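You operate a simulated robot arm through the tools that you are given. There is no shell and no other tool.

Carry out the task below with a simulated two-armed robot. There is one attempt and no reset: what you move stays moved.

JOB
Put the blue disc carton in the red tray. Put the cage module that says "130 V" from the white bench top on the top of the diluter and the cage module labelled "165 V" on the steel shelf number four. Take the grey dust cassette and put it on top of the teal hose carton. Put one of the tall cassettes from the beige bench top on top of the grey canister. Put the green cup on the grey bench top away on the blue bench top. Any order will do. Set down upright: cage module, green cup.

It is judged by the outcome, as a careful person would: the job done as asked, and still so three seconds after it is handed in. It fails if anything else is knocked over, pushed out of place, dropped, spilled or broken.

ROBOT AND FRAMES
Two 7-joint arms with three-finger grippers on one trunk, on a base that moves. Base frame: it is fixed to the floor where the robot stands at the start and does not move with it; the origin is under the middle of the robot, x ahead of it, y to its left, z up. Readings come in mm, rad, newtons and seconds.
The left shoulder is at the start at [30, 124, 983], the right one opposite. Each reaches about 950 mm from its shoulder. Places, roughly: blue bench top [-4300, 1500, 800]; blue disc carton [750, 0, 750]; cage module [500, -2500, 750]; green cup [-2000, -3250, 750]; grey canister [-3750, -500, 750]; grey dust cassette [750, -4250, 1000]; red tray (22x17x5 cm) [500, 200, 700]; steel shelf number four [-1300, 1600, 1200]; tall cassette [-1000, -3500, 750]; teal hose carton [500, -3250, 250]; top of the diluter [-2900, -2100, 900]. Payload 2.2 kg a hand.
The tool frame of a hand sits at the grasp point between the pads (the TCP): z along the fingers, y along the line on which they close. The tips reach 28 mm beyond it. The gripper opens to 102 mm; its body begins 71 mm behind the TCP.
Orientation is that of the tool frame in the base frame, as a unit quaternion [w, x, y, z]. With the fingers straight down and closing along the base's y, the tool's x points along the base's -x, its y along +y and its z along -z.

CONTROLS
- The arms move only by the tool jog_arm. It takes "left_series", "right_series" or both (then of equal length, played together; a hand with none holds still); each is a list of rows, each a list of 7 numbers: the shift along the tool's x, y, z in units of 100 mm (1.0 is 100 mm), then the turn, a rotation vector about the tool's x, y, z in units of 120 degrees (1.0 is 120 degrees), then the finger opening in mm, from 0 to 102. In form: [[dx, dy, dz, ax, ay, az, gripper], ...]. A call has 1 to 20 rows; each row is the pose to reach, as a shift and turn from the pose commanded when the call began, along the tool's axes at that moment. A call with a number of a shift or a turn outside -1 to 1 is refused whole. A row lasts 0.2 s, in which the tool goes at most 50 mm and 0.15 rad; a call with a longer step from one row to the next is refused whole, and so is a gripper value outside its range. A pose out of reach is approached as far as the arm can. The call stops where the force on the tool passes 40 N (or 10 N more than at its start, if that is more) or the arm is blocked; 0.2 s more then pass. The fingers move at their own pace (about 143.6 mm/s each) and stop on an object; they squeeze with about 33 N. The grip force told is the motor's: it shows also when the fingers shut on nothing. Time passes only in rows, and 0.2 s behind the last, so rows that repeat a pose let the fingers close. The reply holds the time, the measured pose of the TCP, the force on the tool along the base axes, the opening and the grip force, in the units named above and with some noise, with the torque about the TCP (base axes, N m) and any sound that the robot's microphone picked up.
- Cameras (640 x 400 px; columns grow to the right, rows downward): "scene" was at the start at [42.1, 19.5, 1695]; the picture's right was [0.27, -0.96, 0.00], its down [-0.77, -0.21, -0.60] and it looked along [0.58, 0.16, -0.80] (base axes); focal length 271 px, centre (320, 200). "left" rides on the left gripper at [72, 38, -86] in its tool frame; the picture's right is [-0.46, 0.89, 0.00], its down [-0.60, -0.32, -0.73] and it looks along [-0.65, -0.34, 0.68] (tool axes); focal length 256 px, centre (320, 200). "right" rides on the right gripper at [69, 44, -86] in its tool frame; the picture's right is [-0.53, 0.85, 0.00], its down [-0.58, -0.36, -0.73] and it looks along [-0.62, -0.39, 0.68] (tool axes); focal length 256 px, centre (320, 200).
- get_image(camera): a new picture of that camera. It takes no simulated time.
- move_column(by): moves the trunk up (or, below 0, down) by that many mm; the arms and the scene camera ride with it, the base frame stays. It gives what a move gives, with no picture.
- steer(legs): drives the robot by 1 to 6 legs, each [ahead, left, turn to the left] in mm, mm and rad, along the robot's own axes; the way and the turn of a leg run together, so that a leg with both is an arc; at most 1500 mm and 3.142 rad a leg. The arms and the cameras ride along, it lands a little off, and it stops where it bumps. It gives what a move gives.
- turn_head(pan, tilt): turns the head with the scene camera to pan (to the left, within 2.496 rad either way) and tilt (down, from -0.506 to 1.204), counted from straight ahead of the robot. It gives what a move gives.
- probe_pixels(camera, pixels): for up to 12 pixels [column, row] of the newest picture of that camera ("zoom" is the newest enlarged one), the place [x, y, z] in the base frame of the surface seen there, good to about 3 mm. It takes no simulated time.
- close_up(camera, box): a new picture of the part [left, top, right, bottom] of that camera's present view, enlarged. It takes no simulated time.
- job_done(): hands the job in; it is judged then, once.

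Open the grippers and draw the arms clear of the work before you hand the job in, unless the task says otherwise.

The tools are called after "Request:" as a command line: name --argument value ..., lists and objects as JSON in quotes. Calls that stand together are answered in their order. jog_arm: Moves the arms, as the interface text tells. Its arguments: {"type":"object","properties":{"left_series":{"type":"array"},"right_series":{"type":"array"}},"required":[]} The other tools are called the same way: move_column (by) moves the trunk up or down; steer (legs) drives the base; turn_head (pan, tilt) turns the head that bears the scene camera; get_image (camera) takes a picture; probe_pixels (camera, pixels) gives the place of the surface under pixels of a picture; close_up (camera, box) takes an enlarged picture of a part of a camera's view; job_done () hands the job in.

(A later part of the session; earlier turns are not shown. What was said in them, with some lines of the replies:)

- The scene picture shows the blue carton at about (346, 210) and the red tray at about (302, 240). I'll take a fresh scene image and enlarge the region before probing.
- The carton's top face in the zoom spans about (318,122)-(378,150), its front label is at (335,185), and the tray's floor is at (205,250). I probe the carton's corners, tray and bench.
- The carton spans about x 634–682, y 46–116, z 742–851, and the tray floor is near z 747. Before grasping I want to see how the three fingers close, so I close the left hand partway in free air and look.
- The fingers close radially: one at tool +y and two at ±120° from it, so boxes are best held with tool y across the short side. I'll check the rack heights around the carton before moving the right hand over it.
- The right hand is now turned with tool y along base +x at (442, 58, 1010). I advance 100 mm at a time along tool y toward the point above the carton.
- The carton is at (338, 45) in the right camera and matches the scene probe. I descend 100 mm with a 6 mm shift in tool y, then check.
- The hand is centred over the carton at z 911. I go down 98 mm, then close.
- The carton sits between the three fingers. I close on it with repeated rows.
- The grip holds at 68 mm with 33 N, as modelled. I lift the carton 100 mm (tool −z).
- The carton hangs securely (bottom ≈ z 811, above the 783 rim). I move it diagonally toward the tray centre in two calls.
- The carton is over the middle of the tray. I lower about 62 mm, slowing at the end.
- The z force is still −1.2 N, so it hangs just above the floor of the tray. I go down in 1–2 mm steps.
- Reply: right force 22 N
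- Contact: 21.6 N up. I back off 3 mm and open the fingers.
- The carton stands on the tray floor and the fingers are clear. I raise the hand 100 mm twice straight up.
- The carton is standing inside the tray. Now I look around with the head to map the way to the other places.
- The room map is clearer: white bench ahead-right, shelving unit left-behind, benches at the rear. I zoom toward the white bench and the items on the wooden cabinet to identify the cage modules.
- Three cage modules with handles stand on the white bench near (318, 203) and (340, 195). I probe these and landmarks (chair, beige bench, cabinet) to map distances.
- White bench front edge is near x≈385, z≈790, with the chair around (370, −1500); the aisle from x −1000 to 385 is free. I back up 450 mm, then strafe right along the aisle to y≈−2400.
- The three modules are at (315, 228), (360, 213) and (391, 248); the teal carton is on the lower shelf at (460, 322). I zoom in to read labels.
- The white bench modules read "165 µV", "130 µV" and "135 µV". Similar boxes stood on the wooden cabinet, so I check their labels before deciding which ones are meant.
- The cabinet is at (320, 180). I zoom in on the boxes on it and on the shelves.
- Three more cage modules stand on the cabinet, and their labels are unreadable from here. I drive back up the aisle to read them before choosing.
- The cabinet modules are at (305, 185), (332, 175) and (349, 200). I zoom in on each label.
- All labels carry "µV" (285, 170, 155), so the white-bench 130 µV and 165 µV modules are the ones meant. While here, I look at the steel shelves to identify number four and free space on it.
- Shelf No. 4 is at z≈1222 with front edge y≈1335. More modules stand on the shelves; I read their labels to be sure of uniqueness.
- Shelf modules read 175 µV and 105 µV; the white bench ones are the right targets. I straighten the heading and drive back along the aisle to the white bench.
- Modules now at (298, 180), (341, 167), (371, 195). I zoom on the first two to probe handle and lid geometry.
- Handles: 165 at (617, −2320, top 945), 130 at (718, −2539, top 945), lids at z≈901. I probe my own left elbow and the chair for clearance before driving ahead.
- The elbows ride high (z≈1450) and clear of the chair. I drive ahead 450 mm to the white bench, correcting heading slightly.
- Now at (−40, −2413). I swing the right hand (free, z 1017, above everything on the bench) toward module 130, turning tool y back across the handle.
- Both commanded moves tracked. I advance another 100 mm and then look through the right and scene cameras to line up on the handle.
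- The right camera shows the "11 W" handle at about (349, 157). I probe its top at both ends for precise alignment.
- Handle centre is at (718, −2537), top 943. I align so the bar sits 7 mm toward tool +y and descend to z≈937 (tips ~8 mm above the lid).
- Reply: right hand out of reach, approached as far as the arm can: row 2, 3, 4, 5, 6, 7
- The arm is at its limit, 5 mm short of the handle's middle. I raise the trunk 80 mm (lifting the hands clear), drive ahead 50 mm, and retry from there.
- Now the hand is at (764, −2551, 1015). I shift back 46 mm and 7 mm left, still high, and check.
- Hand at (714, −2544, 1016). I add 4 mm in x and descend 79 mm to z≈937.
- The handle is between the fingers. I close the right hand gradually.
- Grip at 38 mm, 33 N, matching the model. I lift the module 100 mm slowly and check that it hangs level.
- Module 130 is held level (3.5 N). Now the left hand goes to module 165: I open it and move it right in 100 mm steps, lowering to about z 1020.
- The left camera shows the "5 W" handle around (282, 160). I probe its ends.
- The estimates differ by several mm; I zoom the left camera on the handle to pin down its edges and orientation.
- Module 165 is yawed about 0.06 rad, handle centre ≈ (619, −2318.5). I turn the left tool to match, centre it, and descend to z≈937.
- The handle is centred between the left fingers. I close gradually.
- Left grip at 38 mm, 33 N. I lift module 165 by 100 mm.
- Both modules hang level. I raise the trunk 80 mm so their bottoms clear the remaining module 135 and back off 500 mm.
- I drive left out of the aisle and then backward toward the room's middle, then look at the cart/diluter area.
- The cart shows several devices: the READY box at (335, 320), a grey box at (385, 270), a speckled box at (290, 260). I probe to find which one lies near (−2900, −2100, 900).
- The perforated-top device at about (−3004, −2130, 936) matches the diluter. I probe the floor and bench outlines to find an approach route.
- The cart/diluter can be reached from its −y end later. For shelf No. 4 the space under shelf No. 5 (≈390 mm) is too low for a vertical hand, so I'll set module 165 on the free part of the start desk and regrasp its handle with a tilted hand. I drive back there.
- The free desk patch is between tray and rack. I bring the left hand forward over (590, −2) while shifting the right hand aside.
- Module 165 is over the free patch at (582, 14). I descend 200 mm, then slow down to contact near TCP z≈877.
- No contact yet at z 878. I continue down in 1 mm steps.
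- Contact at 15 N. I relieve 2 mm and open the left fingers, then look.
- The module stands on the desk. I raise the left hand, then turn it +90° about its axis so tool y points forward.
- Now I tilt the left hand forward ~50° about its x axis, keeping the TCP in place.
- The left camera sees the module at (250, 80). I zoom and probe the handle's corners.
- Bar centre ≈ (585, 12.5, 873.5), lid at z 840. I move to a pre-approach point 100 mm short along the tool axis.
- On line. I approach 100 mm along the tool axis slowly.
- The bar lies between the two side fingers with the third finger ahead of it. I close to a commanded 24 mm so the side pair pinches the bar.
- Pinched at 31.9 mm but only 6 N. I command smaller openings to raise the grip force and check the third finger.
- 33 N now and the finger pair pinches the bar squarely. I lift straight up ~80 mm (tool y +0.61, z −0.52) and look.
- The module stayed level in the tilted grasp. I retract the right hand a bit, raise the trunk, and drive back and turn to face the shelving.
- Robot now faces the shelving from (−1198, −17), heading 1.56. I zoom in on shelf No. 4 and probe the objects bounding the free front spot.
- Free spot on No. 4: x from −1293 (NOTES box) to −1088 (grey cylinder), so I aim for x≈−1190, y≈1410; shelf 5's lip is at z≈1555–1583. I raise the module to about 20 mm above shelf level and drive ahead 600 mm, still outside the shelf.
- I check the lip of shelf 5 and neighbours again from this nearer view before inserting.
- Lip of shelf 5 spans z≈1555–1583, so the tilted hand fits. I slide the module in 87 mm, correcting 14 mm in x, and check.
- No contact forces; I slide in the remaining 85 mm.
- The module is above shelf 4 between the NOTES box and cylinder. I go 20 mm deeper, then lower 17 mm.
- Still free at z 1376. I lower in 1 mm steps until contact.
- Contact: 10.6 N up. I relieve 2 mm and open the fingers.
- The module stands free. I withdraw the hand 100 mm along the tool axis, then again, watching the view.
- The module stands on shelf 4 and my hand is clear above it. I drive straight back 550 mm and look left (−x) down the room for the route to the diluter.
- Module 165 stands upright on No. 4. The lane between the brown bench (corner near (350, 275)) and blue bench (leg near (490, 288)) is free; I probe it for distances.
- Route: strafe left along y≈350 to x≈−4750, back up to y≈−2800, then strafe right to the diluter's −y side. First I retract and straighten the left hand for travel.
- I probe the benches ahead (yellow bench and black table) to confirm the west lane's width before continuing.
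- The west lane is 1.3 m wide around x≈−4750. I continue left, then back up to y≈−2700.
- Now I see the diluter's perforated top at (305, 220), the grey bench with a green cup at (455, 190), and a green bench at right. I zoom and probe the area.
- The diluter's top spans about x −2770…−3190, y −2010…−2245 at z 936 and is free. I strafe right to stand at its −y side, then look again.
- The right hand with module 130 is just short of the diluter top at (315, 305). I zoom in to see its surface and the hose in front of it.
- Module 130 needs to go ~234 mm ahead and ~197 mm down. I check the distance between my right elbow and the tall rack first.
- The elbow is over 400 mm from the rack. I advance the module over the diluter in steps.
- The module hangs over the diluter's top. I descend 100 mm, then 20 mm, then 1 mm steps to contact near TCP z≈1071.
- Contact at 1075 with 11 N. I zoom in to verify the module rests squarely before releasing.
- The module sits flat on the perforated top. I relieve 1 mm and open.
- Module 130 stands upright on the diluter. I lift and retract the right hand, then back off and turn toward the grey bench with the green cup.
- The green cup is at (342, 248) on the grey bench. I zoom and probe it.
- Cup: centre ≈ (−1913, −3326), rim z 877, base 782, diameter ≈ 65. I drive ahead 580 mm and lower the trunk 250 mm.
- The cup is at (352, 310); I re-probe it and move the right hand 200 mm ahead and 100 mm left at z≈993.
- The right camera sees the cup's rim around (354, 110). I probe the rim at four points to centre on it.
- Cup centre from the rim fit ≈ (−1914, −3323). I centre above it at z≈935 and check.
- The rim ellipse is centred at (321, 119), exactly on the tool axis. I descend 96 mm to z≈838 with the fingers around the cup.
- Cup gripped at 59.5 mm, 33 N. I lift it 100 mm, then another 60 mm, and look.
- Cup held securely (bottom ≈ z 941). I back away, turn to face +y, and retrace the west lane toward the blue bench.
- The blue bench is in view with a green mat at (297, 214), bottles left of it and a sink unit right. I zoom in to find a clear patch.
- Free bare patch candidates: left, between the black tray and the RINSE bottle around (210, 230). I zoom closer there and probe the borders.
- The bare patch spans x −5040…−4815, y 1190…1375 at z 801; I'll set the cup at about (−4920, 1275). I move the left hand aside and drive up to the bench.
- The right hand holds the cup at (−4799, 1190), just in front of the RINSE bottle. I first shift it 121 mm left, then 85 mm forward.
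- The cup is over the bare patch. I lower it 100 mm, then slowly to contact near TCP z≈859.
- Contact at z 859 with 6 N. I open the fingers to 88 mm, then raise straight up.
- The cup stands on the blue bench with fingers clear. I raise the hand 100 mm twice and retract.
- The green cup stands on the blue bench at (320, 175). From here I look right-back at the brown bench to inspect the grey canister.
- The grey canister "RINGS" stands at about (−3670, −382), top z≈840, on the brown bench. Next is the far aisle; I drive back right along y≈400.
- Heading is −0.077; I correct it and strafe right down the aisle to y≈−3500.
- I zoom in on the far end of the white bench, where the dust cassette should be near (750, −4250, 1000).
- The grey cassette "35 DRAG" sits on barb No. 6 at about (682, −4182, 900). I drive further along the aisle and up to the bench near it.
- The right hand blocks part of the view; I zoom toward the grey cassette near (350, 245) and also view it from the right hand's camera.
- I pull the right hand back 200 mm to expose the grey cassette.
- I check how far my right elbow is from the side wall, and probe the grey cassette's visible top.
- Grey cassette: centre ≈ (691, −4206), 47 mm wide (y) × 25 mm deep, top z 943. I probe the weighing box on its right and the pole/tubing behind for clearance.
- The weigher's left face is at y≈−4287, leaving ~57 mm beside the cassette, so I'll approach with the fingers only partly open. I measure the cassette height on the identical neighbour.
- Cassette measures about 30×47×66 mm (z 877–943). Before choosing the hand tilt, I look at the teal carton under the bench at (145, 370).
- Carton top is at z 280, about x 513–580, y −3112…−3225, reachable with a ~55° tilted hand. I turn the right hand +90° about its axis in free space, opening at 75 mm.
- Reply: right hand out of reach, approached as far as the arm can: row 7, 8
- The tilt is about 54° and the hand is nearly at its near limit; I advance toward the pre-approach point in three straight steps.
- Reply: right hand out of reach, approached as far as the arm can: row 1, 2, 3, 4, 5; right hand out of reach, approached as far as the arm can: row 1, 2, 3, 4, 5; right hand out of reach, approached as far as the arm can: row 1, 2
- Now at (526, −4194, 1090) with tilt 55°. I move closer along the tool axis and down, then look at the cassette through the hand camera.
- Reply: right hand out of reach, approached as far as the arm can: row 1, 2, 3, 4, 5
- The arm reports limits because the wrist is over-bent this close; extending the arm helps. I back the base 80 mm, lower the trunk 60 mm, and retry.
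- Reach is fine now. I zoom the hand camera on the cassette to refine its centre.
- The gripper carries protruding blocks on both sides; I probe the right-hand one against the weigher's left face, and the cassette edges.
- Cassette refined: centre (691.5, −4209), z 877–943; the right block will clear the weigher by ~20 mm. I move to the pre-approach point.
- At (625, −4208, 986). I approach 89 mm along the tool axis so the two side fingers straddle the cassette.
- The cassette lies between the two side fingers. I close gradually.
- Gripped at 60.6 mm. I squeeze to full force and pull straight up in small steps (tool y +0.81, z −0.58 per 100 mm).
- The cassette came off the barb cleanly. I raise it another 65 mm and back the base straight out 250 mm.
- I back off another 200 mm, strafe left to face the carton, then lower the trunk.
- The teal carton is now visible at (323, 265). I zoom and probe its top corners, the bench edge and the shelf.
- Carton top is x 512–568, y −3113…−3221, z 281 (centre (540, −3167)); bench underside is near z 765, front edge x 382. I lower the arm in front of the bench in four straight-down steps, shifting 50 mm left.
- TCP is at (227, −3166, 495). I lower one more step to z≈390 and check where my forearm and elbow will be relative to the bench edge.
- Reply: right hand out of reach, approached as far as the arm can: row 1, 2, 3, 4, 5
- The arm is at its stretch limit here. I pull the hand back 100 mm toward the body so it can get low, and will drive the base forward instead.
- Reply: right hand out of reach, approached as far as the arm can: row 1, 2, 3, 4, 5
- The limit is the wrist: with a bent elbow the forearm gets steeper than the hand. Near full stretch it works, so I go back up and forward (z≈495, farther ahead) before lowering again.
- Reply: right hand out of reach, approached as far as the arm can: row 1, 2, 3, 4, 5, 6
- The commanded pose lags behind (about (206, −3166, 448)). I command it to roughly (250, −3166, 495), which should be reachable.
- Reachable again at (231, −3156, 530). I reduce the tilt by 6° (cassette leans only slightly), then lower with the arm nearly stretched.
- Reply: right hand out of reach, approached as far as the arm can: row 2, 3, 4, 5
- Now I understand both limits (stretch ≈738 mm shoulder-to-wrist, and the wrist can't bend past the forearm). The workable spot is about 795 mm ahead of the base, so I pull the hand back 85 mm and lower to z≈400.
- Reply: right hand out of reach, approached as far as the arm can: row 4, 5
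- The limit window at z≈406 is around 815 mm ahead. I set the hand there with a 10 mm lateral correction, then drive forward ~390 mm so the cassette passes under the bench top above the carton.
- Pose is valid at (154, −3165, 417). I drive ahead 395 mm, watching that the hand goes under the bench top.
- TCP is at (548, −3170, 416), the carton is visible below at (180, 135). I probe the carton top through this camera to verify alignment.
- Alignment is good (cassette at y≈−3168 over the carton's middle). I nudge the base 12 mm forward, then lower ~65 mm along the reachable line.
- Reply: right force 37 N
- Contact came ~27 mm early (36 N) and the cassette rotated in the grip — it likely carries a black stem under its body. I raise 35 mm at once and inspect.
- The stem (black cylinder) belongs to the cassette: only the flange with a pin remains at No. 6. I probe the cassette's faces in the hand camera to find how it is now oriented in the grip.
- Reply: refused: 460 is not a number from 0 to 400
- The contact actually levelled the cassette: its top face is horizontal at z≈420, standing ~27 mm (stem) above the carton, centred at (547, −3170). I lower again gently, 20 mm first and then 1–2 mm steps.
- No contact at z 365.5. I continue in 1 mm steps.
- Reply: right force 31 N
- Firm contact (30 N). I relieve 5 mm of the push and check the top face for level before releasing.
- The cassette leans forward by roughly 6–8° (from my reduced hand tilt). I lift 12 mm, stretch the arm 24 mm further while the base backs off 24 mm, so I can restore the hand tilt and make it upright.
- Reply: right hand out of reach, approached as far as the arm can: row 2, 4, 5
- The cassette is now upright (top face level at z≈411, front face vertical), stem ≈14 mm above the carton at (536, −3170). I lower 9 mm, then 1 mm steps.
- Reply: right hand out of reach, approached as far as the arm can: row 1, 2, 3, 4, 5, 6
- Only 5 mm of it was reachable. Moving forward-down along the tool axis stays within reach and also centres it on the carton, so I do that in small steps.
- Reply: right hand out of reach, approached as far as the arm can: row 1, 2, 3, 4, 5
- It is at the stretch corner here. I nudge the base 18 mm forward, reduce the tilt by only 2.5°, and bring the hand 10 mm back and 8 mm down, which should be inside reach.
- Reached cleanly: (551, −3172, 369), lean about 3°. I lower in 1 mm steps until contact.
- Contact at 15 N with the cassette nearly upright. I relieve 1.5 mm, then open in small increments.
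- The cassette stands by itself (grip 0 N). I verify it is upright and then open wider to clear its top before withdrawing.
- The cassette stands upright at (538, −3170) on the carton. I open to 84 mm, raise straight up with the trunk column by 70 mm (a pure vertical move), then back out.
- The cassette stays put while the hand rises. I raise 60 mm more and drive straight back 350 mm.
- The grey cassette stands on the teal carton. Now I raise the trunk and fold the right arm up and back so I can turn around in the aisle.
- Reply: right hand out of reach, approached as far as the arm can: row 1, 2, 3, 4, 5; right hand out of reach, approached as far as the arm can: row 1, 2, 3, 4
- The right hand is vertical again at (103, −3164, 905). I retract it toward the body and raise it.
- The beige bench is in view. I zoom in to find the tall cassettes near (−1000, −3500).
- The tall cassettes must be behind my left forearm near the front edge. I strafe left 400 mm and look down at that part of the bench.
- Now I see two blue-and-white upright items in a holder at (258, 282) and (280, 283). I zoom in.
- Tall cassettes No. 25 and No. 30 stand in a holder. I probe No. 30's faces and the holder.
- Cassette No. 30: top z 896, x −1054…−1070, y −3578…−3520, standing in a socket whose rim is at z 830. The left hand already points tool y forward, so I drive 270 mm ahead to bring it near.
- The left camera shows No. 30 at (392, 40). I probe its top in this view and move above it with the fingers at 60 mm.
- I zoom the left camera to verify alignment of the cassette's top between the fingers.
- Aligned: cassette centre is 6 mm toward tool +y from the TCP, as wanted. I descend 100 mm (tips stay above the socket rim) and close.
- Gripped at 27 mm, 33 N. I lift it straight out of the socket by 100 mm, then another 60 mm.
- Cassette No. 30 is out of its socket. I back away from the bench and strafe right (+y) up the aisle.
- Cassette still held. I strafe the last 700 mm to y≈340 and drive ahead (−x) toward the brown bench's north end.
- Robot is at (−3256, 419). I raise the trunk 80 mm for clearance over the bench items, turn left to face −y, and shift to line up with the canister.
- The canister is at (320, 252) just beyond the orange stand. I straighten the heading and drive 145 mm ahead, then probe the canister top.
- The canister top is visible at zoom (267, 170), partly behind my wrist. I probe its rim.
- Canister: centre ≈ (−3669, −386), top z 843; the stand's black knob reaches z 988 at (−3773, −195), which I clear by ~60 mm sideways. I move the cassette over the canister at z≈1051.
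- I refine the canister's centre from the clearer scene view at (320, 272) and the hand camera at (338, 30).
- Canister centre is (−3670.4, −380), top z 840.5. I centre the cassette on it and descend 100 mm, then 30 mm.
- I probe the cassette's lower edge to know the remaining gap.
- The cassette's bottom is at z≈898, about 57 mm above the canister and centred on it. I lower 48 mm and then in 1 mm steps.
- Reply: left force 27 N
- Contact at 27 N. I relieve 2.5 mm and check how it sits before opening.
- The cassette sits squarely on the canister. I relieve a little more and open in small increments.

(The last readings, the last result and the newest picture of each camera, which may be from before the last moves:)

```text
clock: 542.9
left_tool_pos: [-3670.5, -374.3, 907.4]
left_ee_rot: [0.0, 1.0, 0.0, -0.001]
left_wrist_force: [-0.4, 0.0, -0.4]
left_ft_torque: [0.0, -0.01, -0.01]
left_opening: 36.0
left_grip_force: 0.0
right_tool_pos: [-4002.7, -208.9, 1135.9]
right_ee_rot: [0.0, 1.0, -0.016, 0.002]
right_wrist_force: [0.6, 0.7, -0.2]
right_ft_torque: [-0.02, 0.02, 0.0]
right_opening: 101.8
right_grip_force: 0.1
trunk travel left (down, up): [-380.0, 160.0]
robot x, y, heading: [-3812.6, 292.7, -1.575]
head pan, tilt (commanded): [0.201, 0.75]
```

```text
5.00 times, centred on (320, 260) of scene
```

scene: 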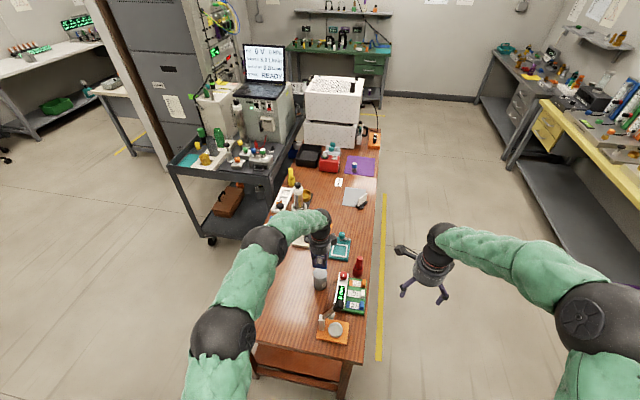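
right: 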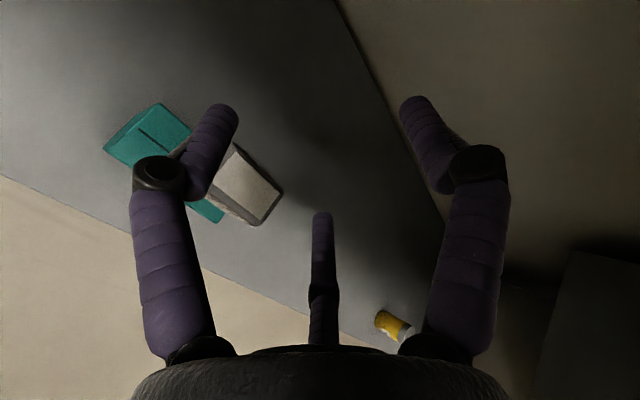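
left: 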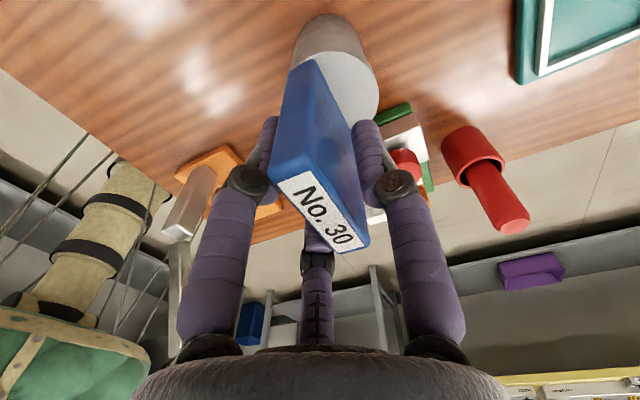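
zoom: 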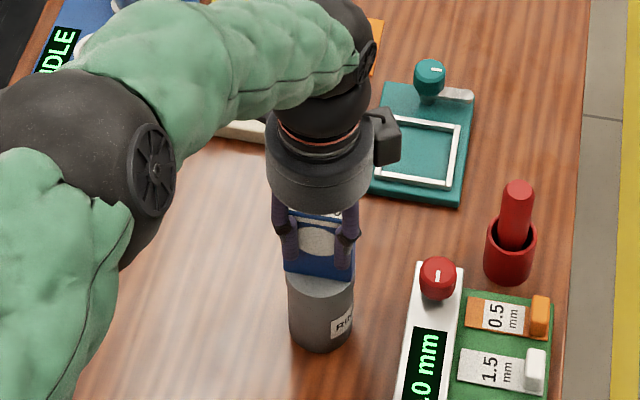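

The cassette stands free. I open to 66 mm and raise the hand straight up.

Request:
jog_arm --left_series '[[0, 0, 0, 0, 0, 0, 44], [0, 0, 0, 0, 0, 0, 54], [0, 0, 0, 0, 0, 0, 66], [0, 0, 0, 0, 0, 0, 66]]'

Request:
jog_arm --left_series '[[0, 0, -0.1, 0, 0, 0, 66], [0, 0, -0.25, 0, 0, 0, 66], [0, 0, -0.45, 0, 0, 0, 66], [0, 0, -0.7, 0, 0, 0, 66], [0, 0, -1.0, 0, 0, 0, 66], [0, 0, -1.0, 0, 0, 0, 66]]'

Request:
get_image --camera "left"

Request:
close_up --camera "scene" --box '[280, 220, 360, 300]'

```text
clock: 543.9
left_tool_pos: [-3671.0, -374.3, 907.5]
left_ee_rot: [0.0, 1.0, -0.001, 0.0]
left_wrist_force: [-0.4, 0.0, 0.7]
left_ft_torque: [0.0, 0.01, 0.03]
left_opening: 66.2
left_grip_force: 0.0
right_tool_pos: [-4002.6, -208.3, 1136.2]
right_ee_rot: [0.0, 1.0, -0.016, 0.002]
right_wrist_force: [-1.0, -0.1, -0.9]
right_ft_torque: [0.01, 0.0, -0.02]
right_opening: 102.1
right_grip_force: 0.1
trunk travel left (down, up): [-380.0, 160.0]
robot x, y, heading: [-3814.5, 295.2, -1.571]
head pan, tilt (commanded): [0.201, 0.75]
```

```text
clock: 545.3
left_tool_pos: [-3671.6, -373.4, 1008.0]
left_ee_rot: [-0.002, 1.0, 0.0, 0.001]
left_wrist_force: [-0.5, -0.6, -0.5]
left_ft_torque: [-0.02, 0.01, 0.0]
left_opening: 65.8
left_grip_force: 0.0
right_tool_pos: [-4004.2, -209.9, 1134.9]
right_ee_rot: [0.0, 1.0, -0.016, 0.001]
right_wrist_force: [0.0, -0.1, -0.7]
right_ft_torque: [0.01, 0.0, 0.0]
right_opening: 102.1
right_grip_force: 0.0
trunk travel left (down, up): [-380.0, 160.0]
robot x, y, heading: [-3810.2, 293.4, -1.569]
head pan, tilt (commanded): [0.201, 0.75]
```

```text
taken
```

left: 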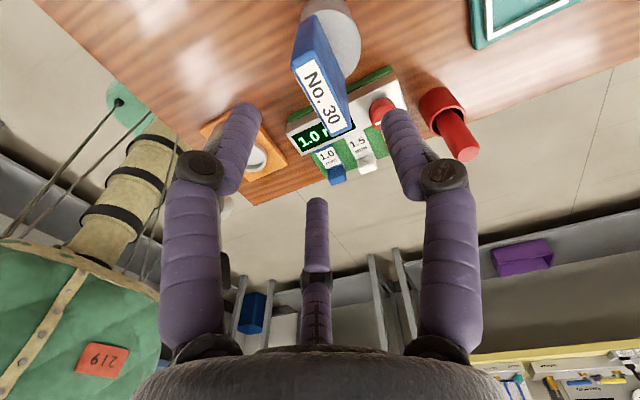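

```text
5.00 times, centred on (320, 260) of scene
```

zoom: 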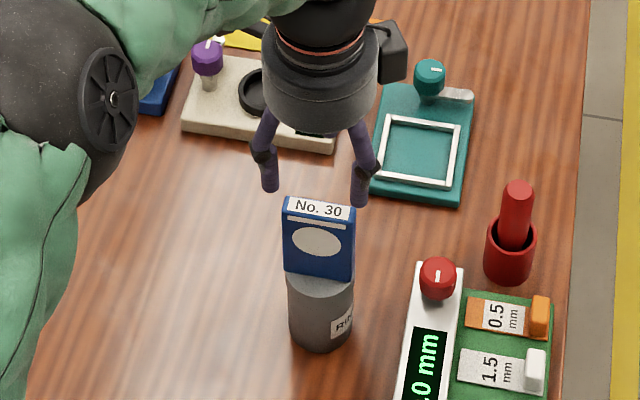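

Cassette No. 30 stands on the canister. I raise the trunk 90 mm and back away 450 mm, then verify the placements.

Request:
move_column --by 90

Request:
steer --legs '[[-300, 0, 0]]'

Request:
get_image --camera "scene"

Request:
close_up --camera "scene" --box '[230, 160, 390, 280]'

```text
clock: 546.5
left_tool_pos: [-3670.8, -374.0, 1098.3]
left_ee_rot: [-0.001, 1.0, 0.0, 0.0]
left_wrist_force: [-0.2, -0.2, 0.6]
left_ft_torque: [0.0, -0.02, 0.01]
left_opening: 66.0
left_grip_force: 0.2
right_tool_pos: [-4002.7, -209.3, 1226.2]
right_ee_rot: [0.0, 1.0, -0.016, 0.002]
right_wrist_force: [0.4, -0.8, -0.2]
right_ft_torque: [0.01, 0.0, -0.01]
right_opening: 101.9
right_grip_force: 0.0
trunk travel left (down, up): [-470.0, 70.0]
robot x, y, heading: [-3812.7, 293.3, -1.572]
head pan, tilt (commanded): [0.201, 0.75]
```

```text
clock: 548.6
left_tool_pos: [-3670.1, -68.9, 1099.2]
left_ee_rot: [-0.001, 1.0, -0.001, 0.0]
left_wrist_force: [0.0, 0.9, 0.3]
left_ft_torque: [0.0, -0.01, 0.0]
left_opening: 65.9
left_grip_force: 0.0
right_tool_pos: [-4001.4, 96.2, 1225.8]
right_ee_rot: [0.0, 1.0, -0.016, 0.002]
right_wrist_force: [0.1, -0.9, 0.1]
right_ft_torque: [-0.03, -0.01, 0.03]
right_opening: 102.1
right_grip_force: 0.0
trunk travel left (down, up): [-470.0, 70.0]
robot x, y, heading: [-3811.4, 600.4, -1.574]
head pan, tilt (commanded): [0.201, 0.75]
```

```text
taken
```

scene: 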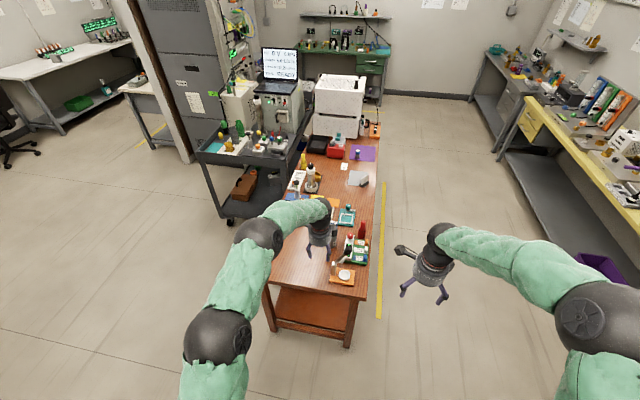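

```text
3.33 times, centred on (310, 220) of scene
```

zoom: 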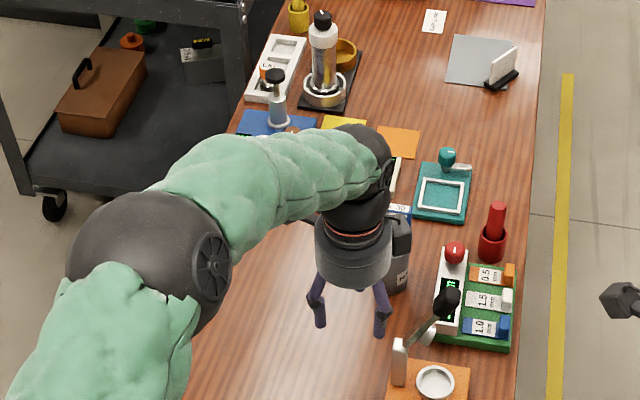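

I retract and fully open the left hand, then look again at the canister and around at the other placements.

Request:
jog_arm --left_series '[[0, -0.25, 0, 0, 0, 0, 102], [0, -0.5, 0, 0, 0, 0, 102], [0, -0.75, 0, 0, 0, 0, 102], [0, -1.0, 0, 0, 0, 0, 102], [0, -1.0, 0, 0, 0, 0, 102]]'

Request:
jog_arm --left_series '[[0.2, -0.2, 0, 0, 0, 0, 102], [0.4, -0.4, 0, 0, 0, 0, 102], [0.6, -0.6, 0, 0, 0, 0, 102], [0.8, -0.8, 0, 0, 0, 0, 102], [0.8, -0.8, 0, 0, 0, 0, 102]]'

Request:
turn_head --pan 0.2 --tilt 0.5

Request:
get_image --camera "scene"

Request:
close_up --camera "scene" --box '[250, 220, 390, 320]'

```text
clock: 549.8
left_tool_pos: [-3670.4, 29.5, 1096.4]
left_ee_rot: [-0.001, 1.0, -0.001, -0.001]
left_wrist_force: [-0.3, 0.2, -0.1]
left_ft_torque: [0.03, -0.02, 0.02]
left_opening: 102.2
left_grip_force: 0.1
right_tool_pos: [-4001.8, 93.0, 1224.4]
right_ee_rot: [0.0, 1.0, -0.015, 0.002]
right_wrist_force: [0.6, -0.5, -0.3]
right_ft_torque: [0.01, -0.03, -0.04]
right_opening: 102.1
right_grip_force: 0.0
trunk travel left (down, up): [-470.0, 70.0]
robot x, y, heading: [-3811.3, 597.7, -1.573]
head pan, tilt (commanded): [0.201, 0.75]
```

```text
clock: 551.0
left_tool_pos: [-3589.9, 111.8, 1097.7]
left_ee_rot: [-0.001, 1.0, -0.001, 0.0]
left_wrist_force: [0.1, -0.1, 0.0]
left_ft_torque: [0.0, -0.01, 0.01]
left_opening: 102.1
left_grip_force: 0.1
right_tool_pos: [-4001.6, 94.7, 1224.7]
right_ee_rot: [0.0, 1.0, -0.016, 0.001]
right_wrist_force: [0.0, -0.8, -0.2]
right_ft_torque: [0.02, 0.0, 0.02]
right_opening: 102.2
right_grip_force: 0.1
trunk travel left (down, up): [-470.0, 70.0]
robot x, y, heading: [-3813.8, 597.5, -1.578]
head pan, tilt (commanded): [0.201, 0.75]
```

```text
clock: 551.8
left_tool_pos: [-3589.1, 111.1, 1098.2]
left_ee_rot: [0.0, 1.0, 0.0, 0.0]
left_wrist_force: [0.0, 0.3, -1.0]
left_ft_torque: [0.01, -0.04, 0.03]
left_opening: 101.9
left_grip_force: 0.0
right_tool_pos: [-4001.3, 96.9, 1226.2]
right_ee_rot: [0.0, 1.0, -0.016, 0.0]
right_wrist_force: [-0.1, 0.4, -0.4]
right_ft_torque: [0.02, 0.01, -0.04]
right_opening: 101.8
right_grip_force: 0.0
trunk travel left (down, up): [-470.0, 70.0]
robot x, y, heading: [-3808.9, 598.8, -1.574]
head pan, tilt (commanded): [0.201, 0.499]
```

```text
taken
```

scene: 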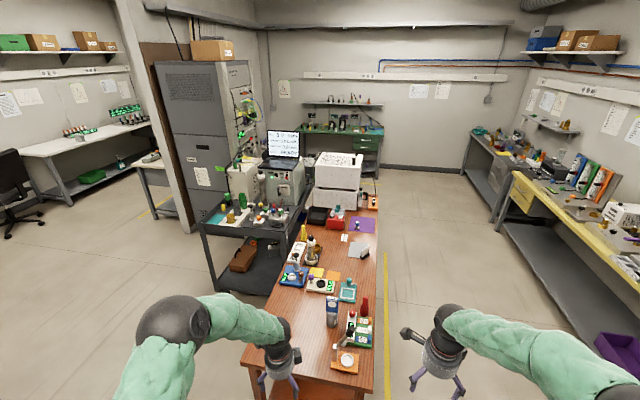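

```text
4.00 times, centred on (320, 270) of scene
```

zoom: 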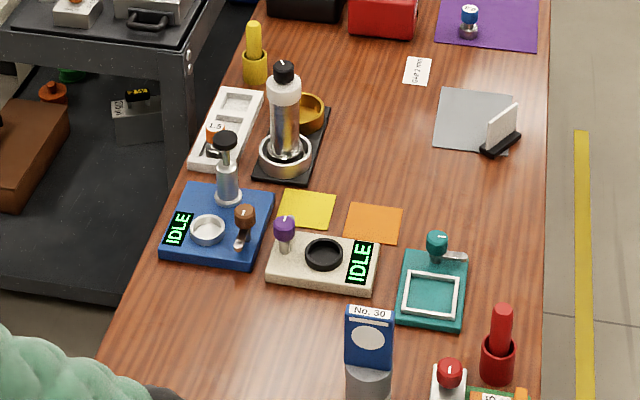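

The cassette stands stably on the canister. I check the shelf and the blue bench cup once more from here, plus the module on the cart's lower shelf.

Request:
turn_head --pan -2.12 --tilt 0.5

Request:
close_up --camera "scene" --box '[200, 100, 440, 300]'

Request:
turn_head --pan 1.88 --tilt 0.15

Request:
close_up --camera "scene" --box '[240, 160, 400, 280]'

```text
clock: 553.9
left_tool_pos: [-3589.1, 111.0, 1097.9]
left_ee_rot: [-0.001, 1.0, -0.001, 0.0]
left_wrist_force: [-0.1, -0.3, -0.4]
left_ft_torque: [0.0, 0.01, 0.01]
left_opening: 101.9
left_grip_force: 0.0
right_tool_pos: [-4001.2, 94.7, 1226.9]
right_ee_rot: [-0.001, 1.0, -0.016, 0.002]
right_wrist_force: [-0.2, 0.3, 0.6]
right_ft_torque: [0.03, 0.03, -0.01]
right_opening: 102.0
right_grip_force: 0.0
trunk travel left (down, up): [-470.0, 70.0]
robot x, y, heading: [-3815.7, 596.6, -1.573]
head pan, tilt (commanded): [-2.121, 0.499]
```

```text
2.00 times, centred on (320, 200) of scene
```

zoom: 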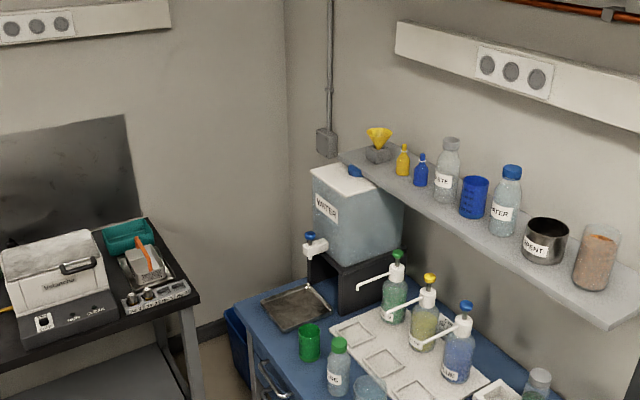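

```text
clock: 557.2
left_tool_pos: [-3589.2, 112.1, 1097.9]
left_ee_rot: [-0.001, 1.0, -0.001, 0.001]
left_wrist_force: [0.1, -0.7, -0.8]
left_ft_torque: [-0.04, 0.0, -0.01]
left_opening: 102.0
left_grip_force: 0.0
right_tool_pos: [-4000.9, 96.0, 1225.6]
right_ee_rot: [0.0, 1.0, -0.016, 0.002]
right_wrist_force: [0.2, 0.4, -0.3]
right_ft_torque: [0.0, 0.02, 0.01]
right_opening: 101.8
right_grip_force: 0.0
trunk travel left (down, up): [-470.0, 70.0]
robot x, y, heading: [-3810.1, 600.4, -1.573]
head pan, tilt (commanded): [1.88, 0.15]
```

```text
3.33 times, centred on (320, 220) of scene
```

zoom: 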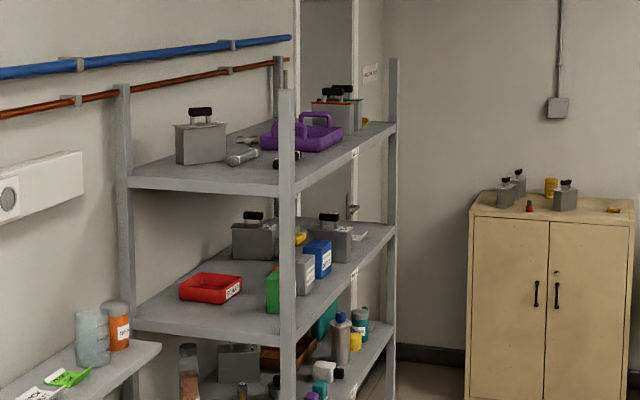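

All placements check out: carton in the tray, 130 on the diluter, 165 on shelf 4, grey dust cassette on the teal carton, cassette No. 30 on the canister, cup on the blue bench. Grippers are open and arms clear, so I hand the job in.

Request:
job_done

```text
The job is handed in.
```

I did all six moves and handed the job in; I haven't seen a verdict.

| Item | Where it is now |
|---|---|
| Blue disc carton | Standing in the red tray |
| Cage module 130 | Upright on top of the diluter |
| Cage module 165 | Upright on steel shelf No. 4, near the front |
| Grey dust cassette ("35 DRAG") | Standing on the teal hose carton |
| Tall cassette No. 30 | Standing on the grey "RINGS" canister |
| Green cup | Upright on the blue bench, on bare top near the front edge |

At the end I looked again at the tall cassette, the shelf and the cup. I last saw the carton, module 130 and the dust cassette shortly after I placed each one.

- **Labels:** every cage module I could read says "µV", not "V". I took the "130 µV" and "165 µV" modules on the white bench as the ones you meant. I couldn't read a few modules, on shelf 5 and under the cart, so I can't rule out a duplicate.
- **Module 165:** I set it on the start desk for a moment to change grip, because there wasn't room under shelf 5 for an upright hand.
- **Dust cassette:** I pressed it onto the teal carton with up to about 36 N before realising it has a stem underneath. It slid in the grip, and I straightened it before letting go. The carton looked undisturbed afterwards.
- **Stability:** the dust cassette and the tall cassette both stand on small bases.
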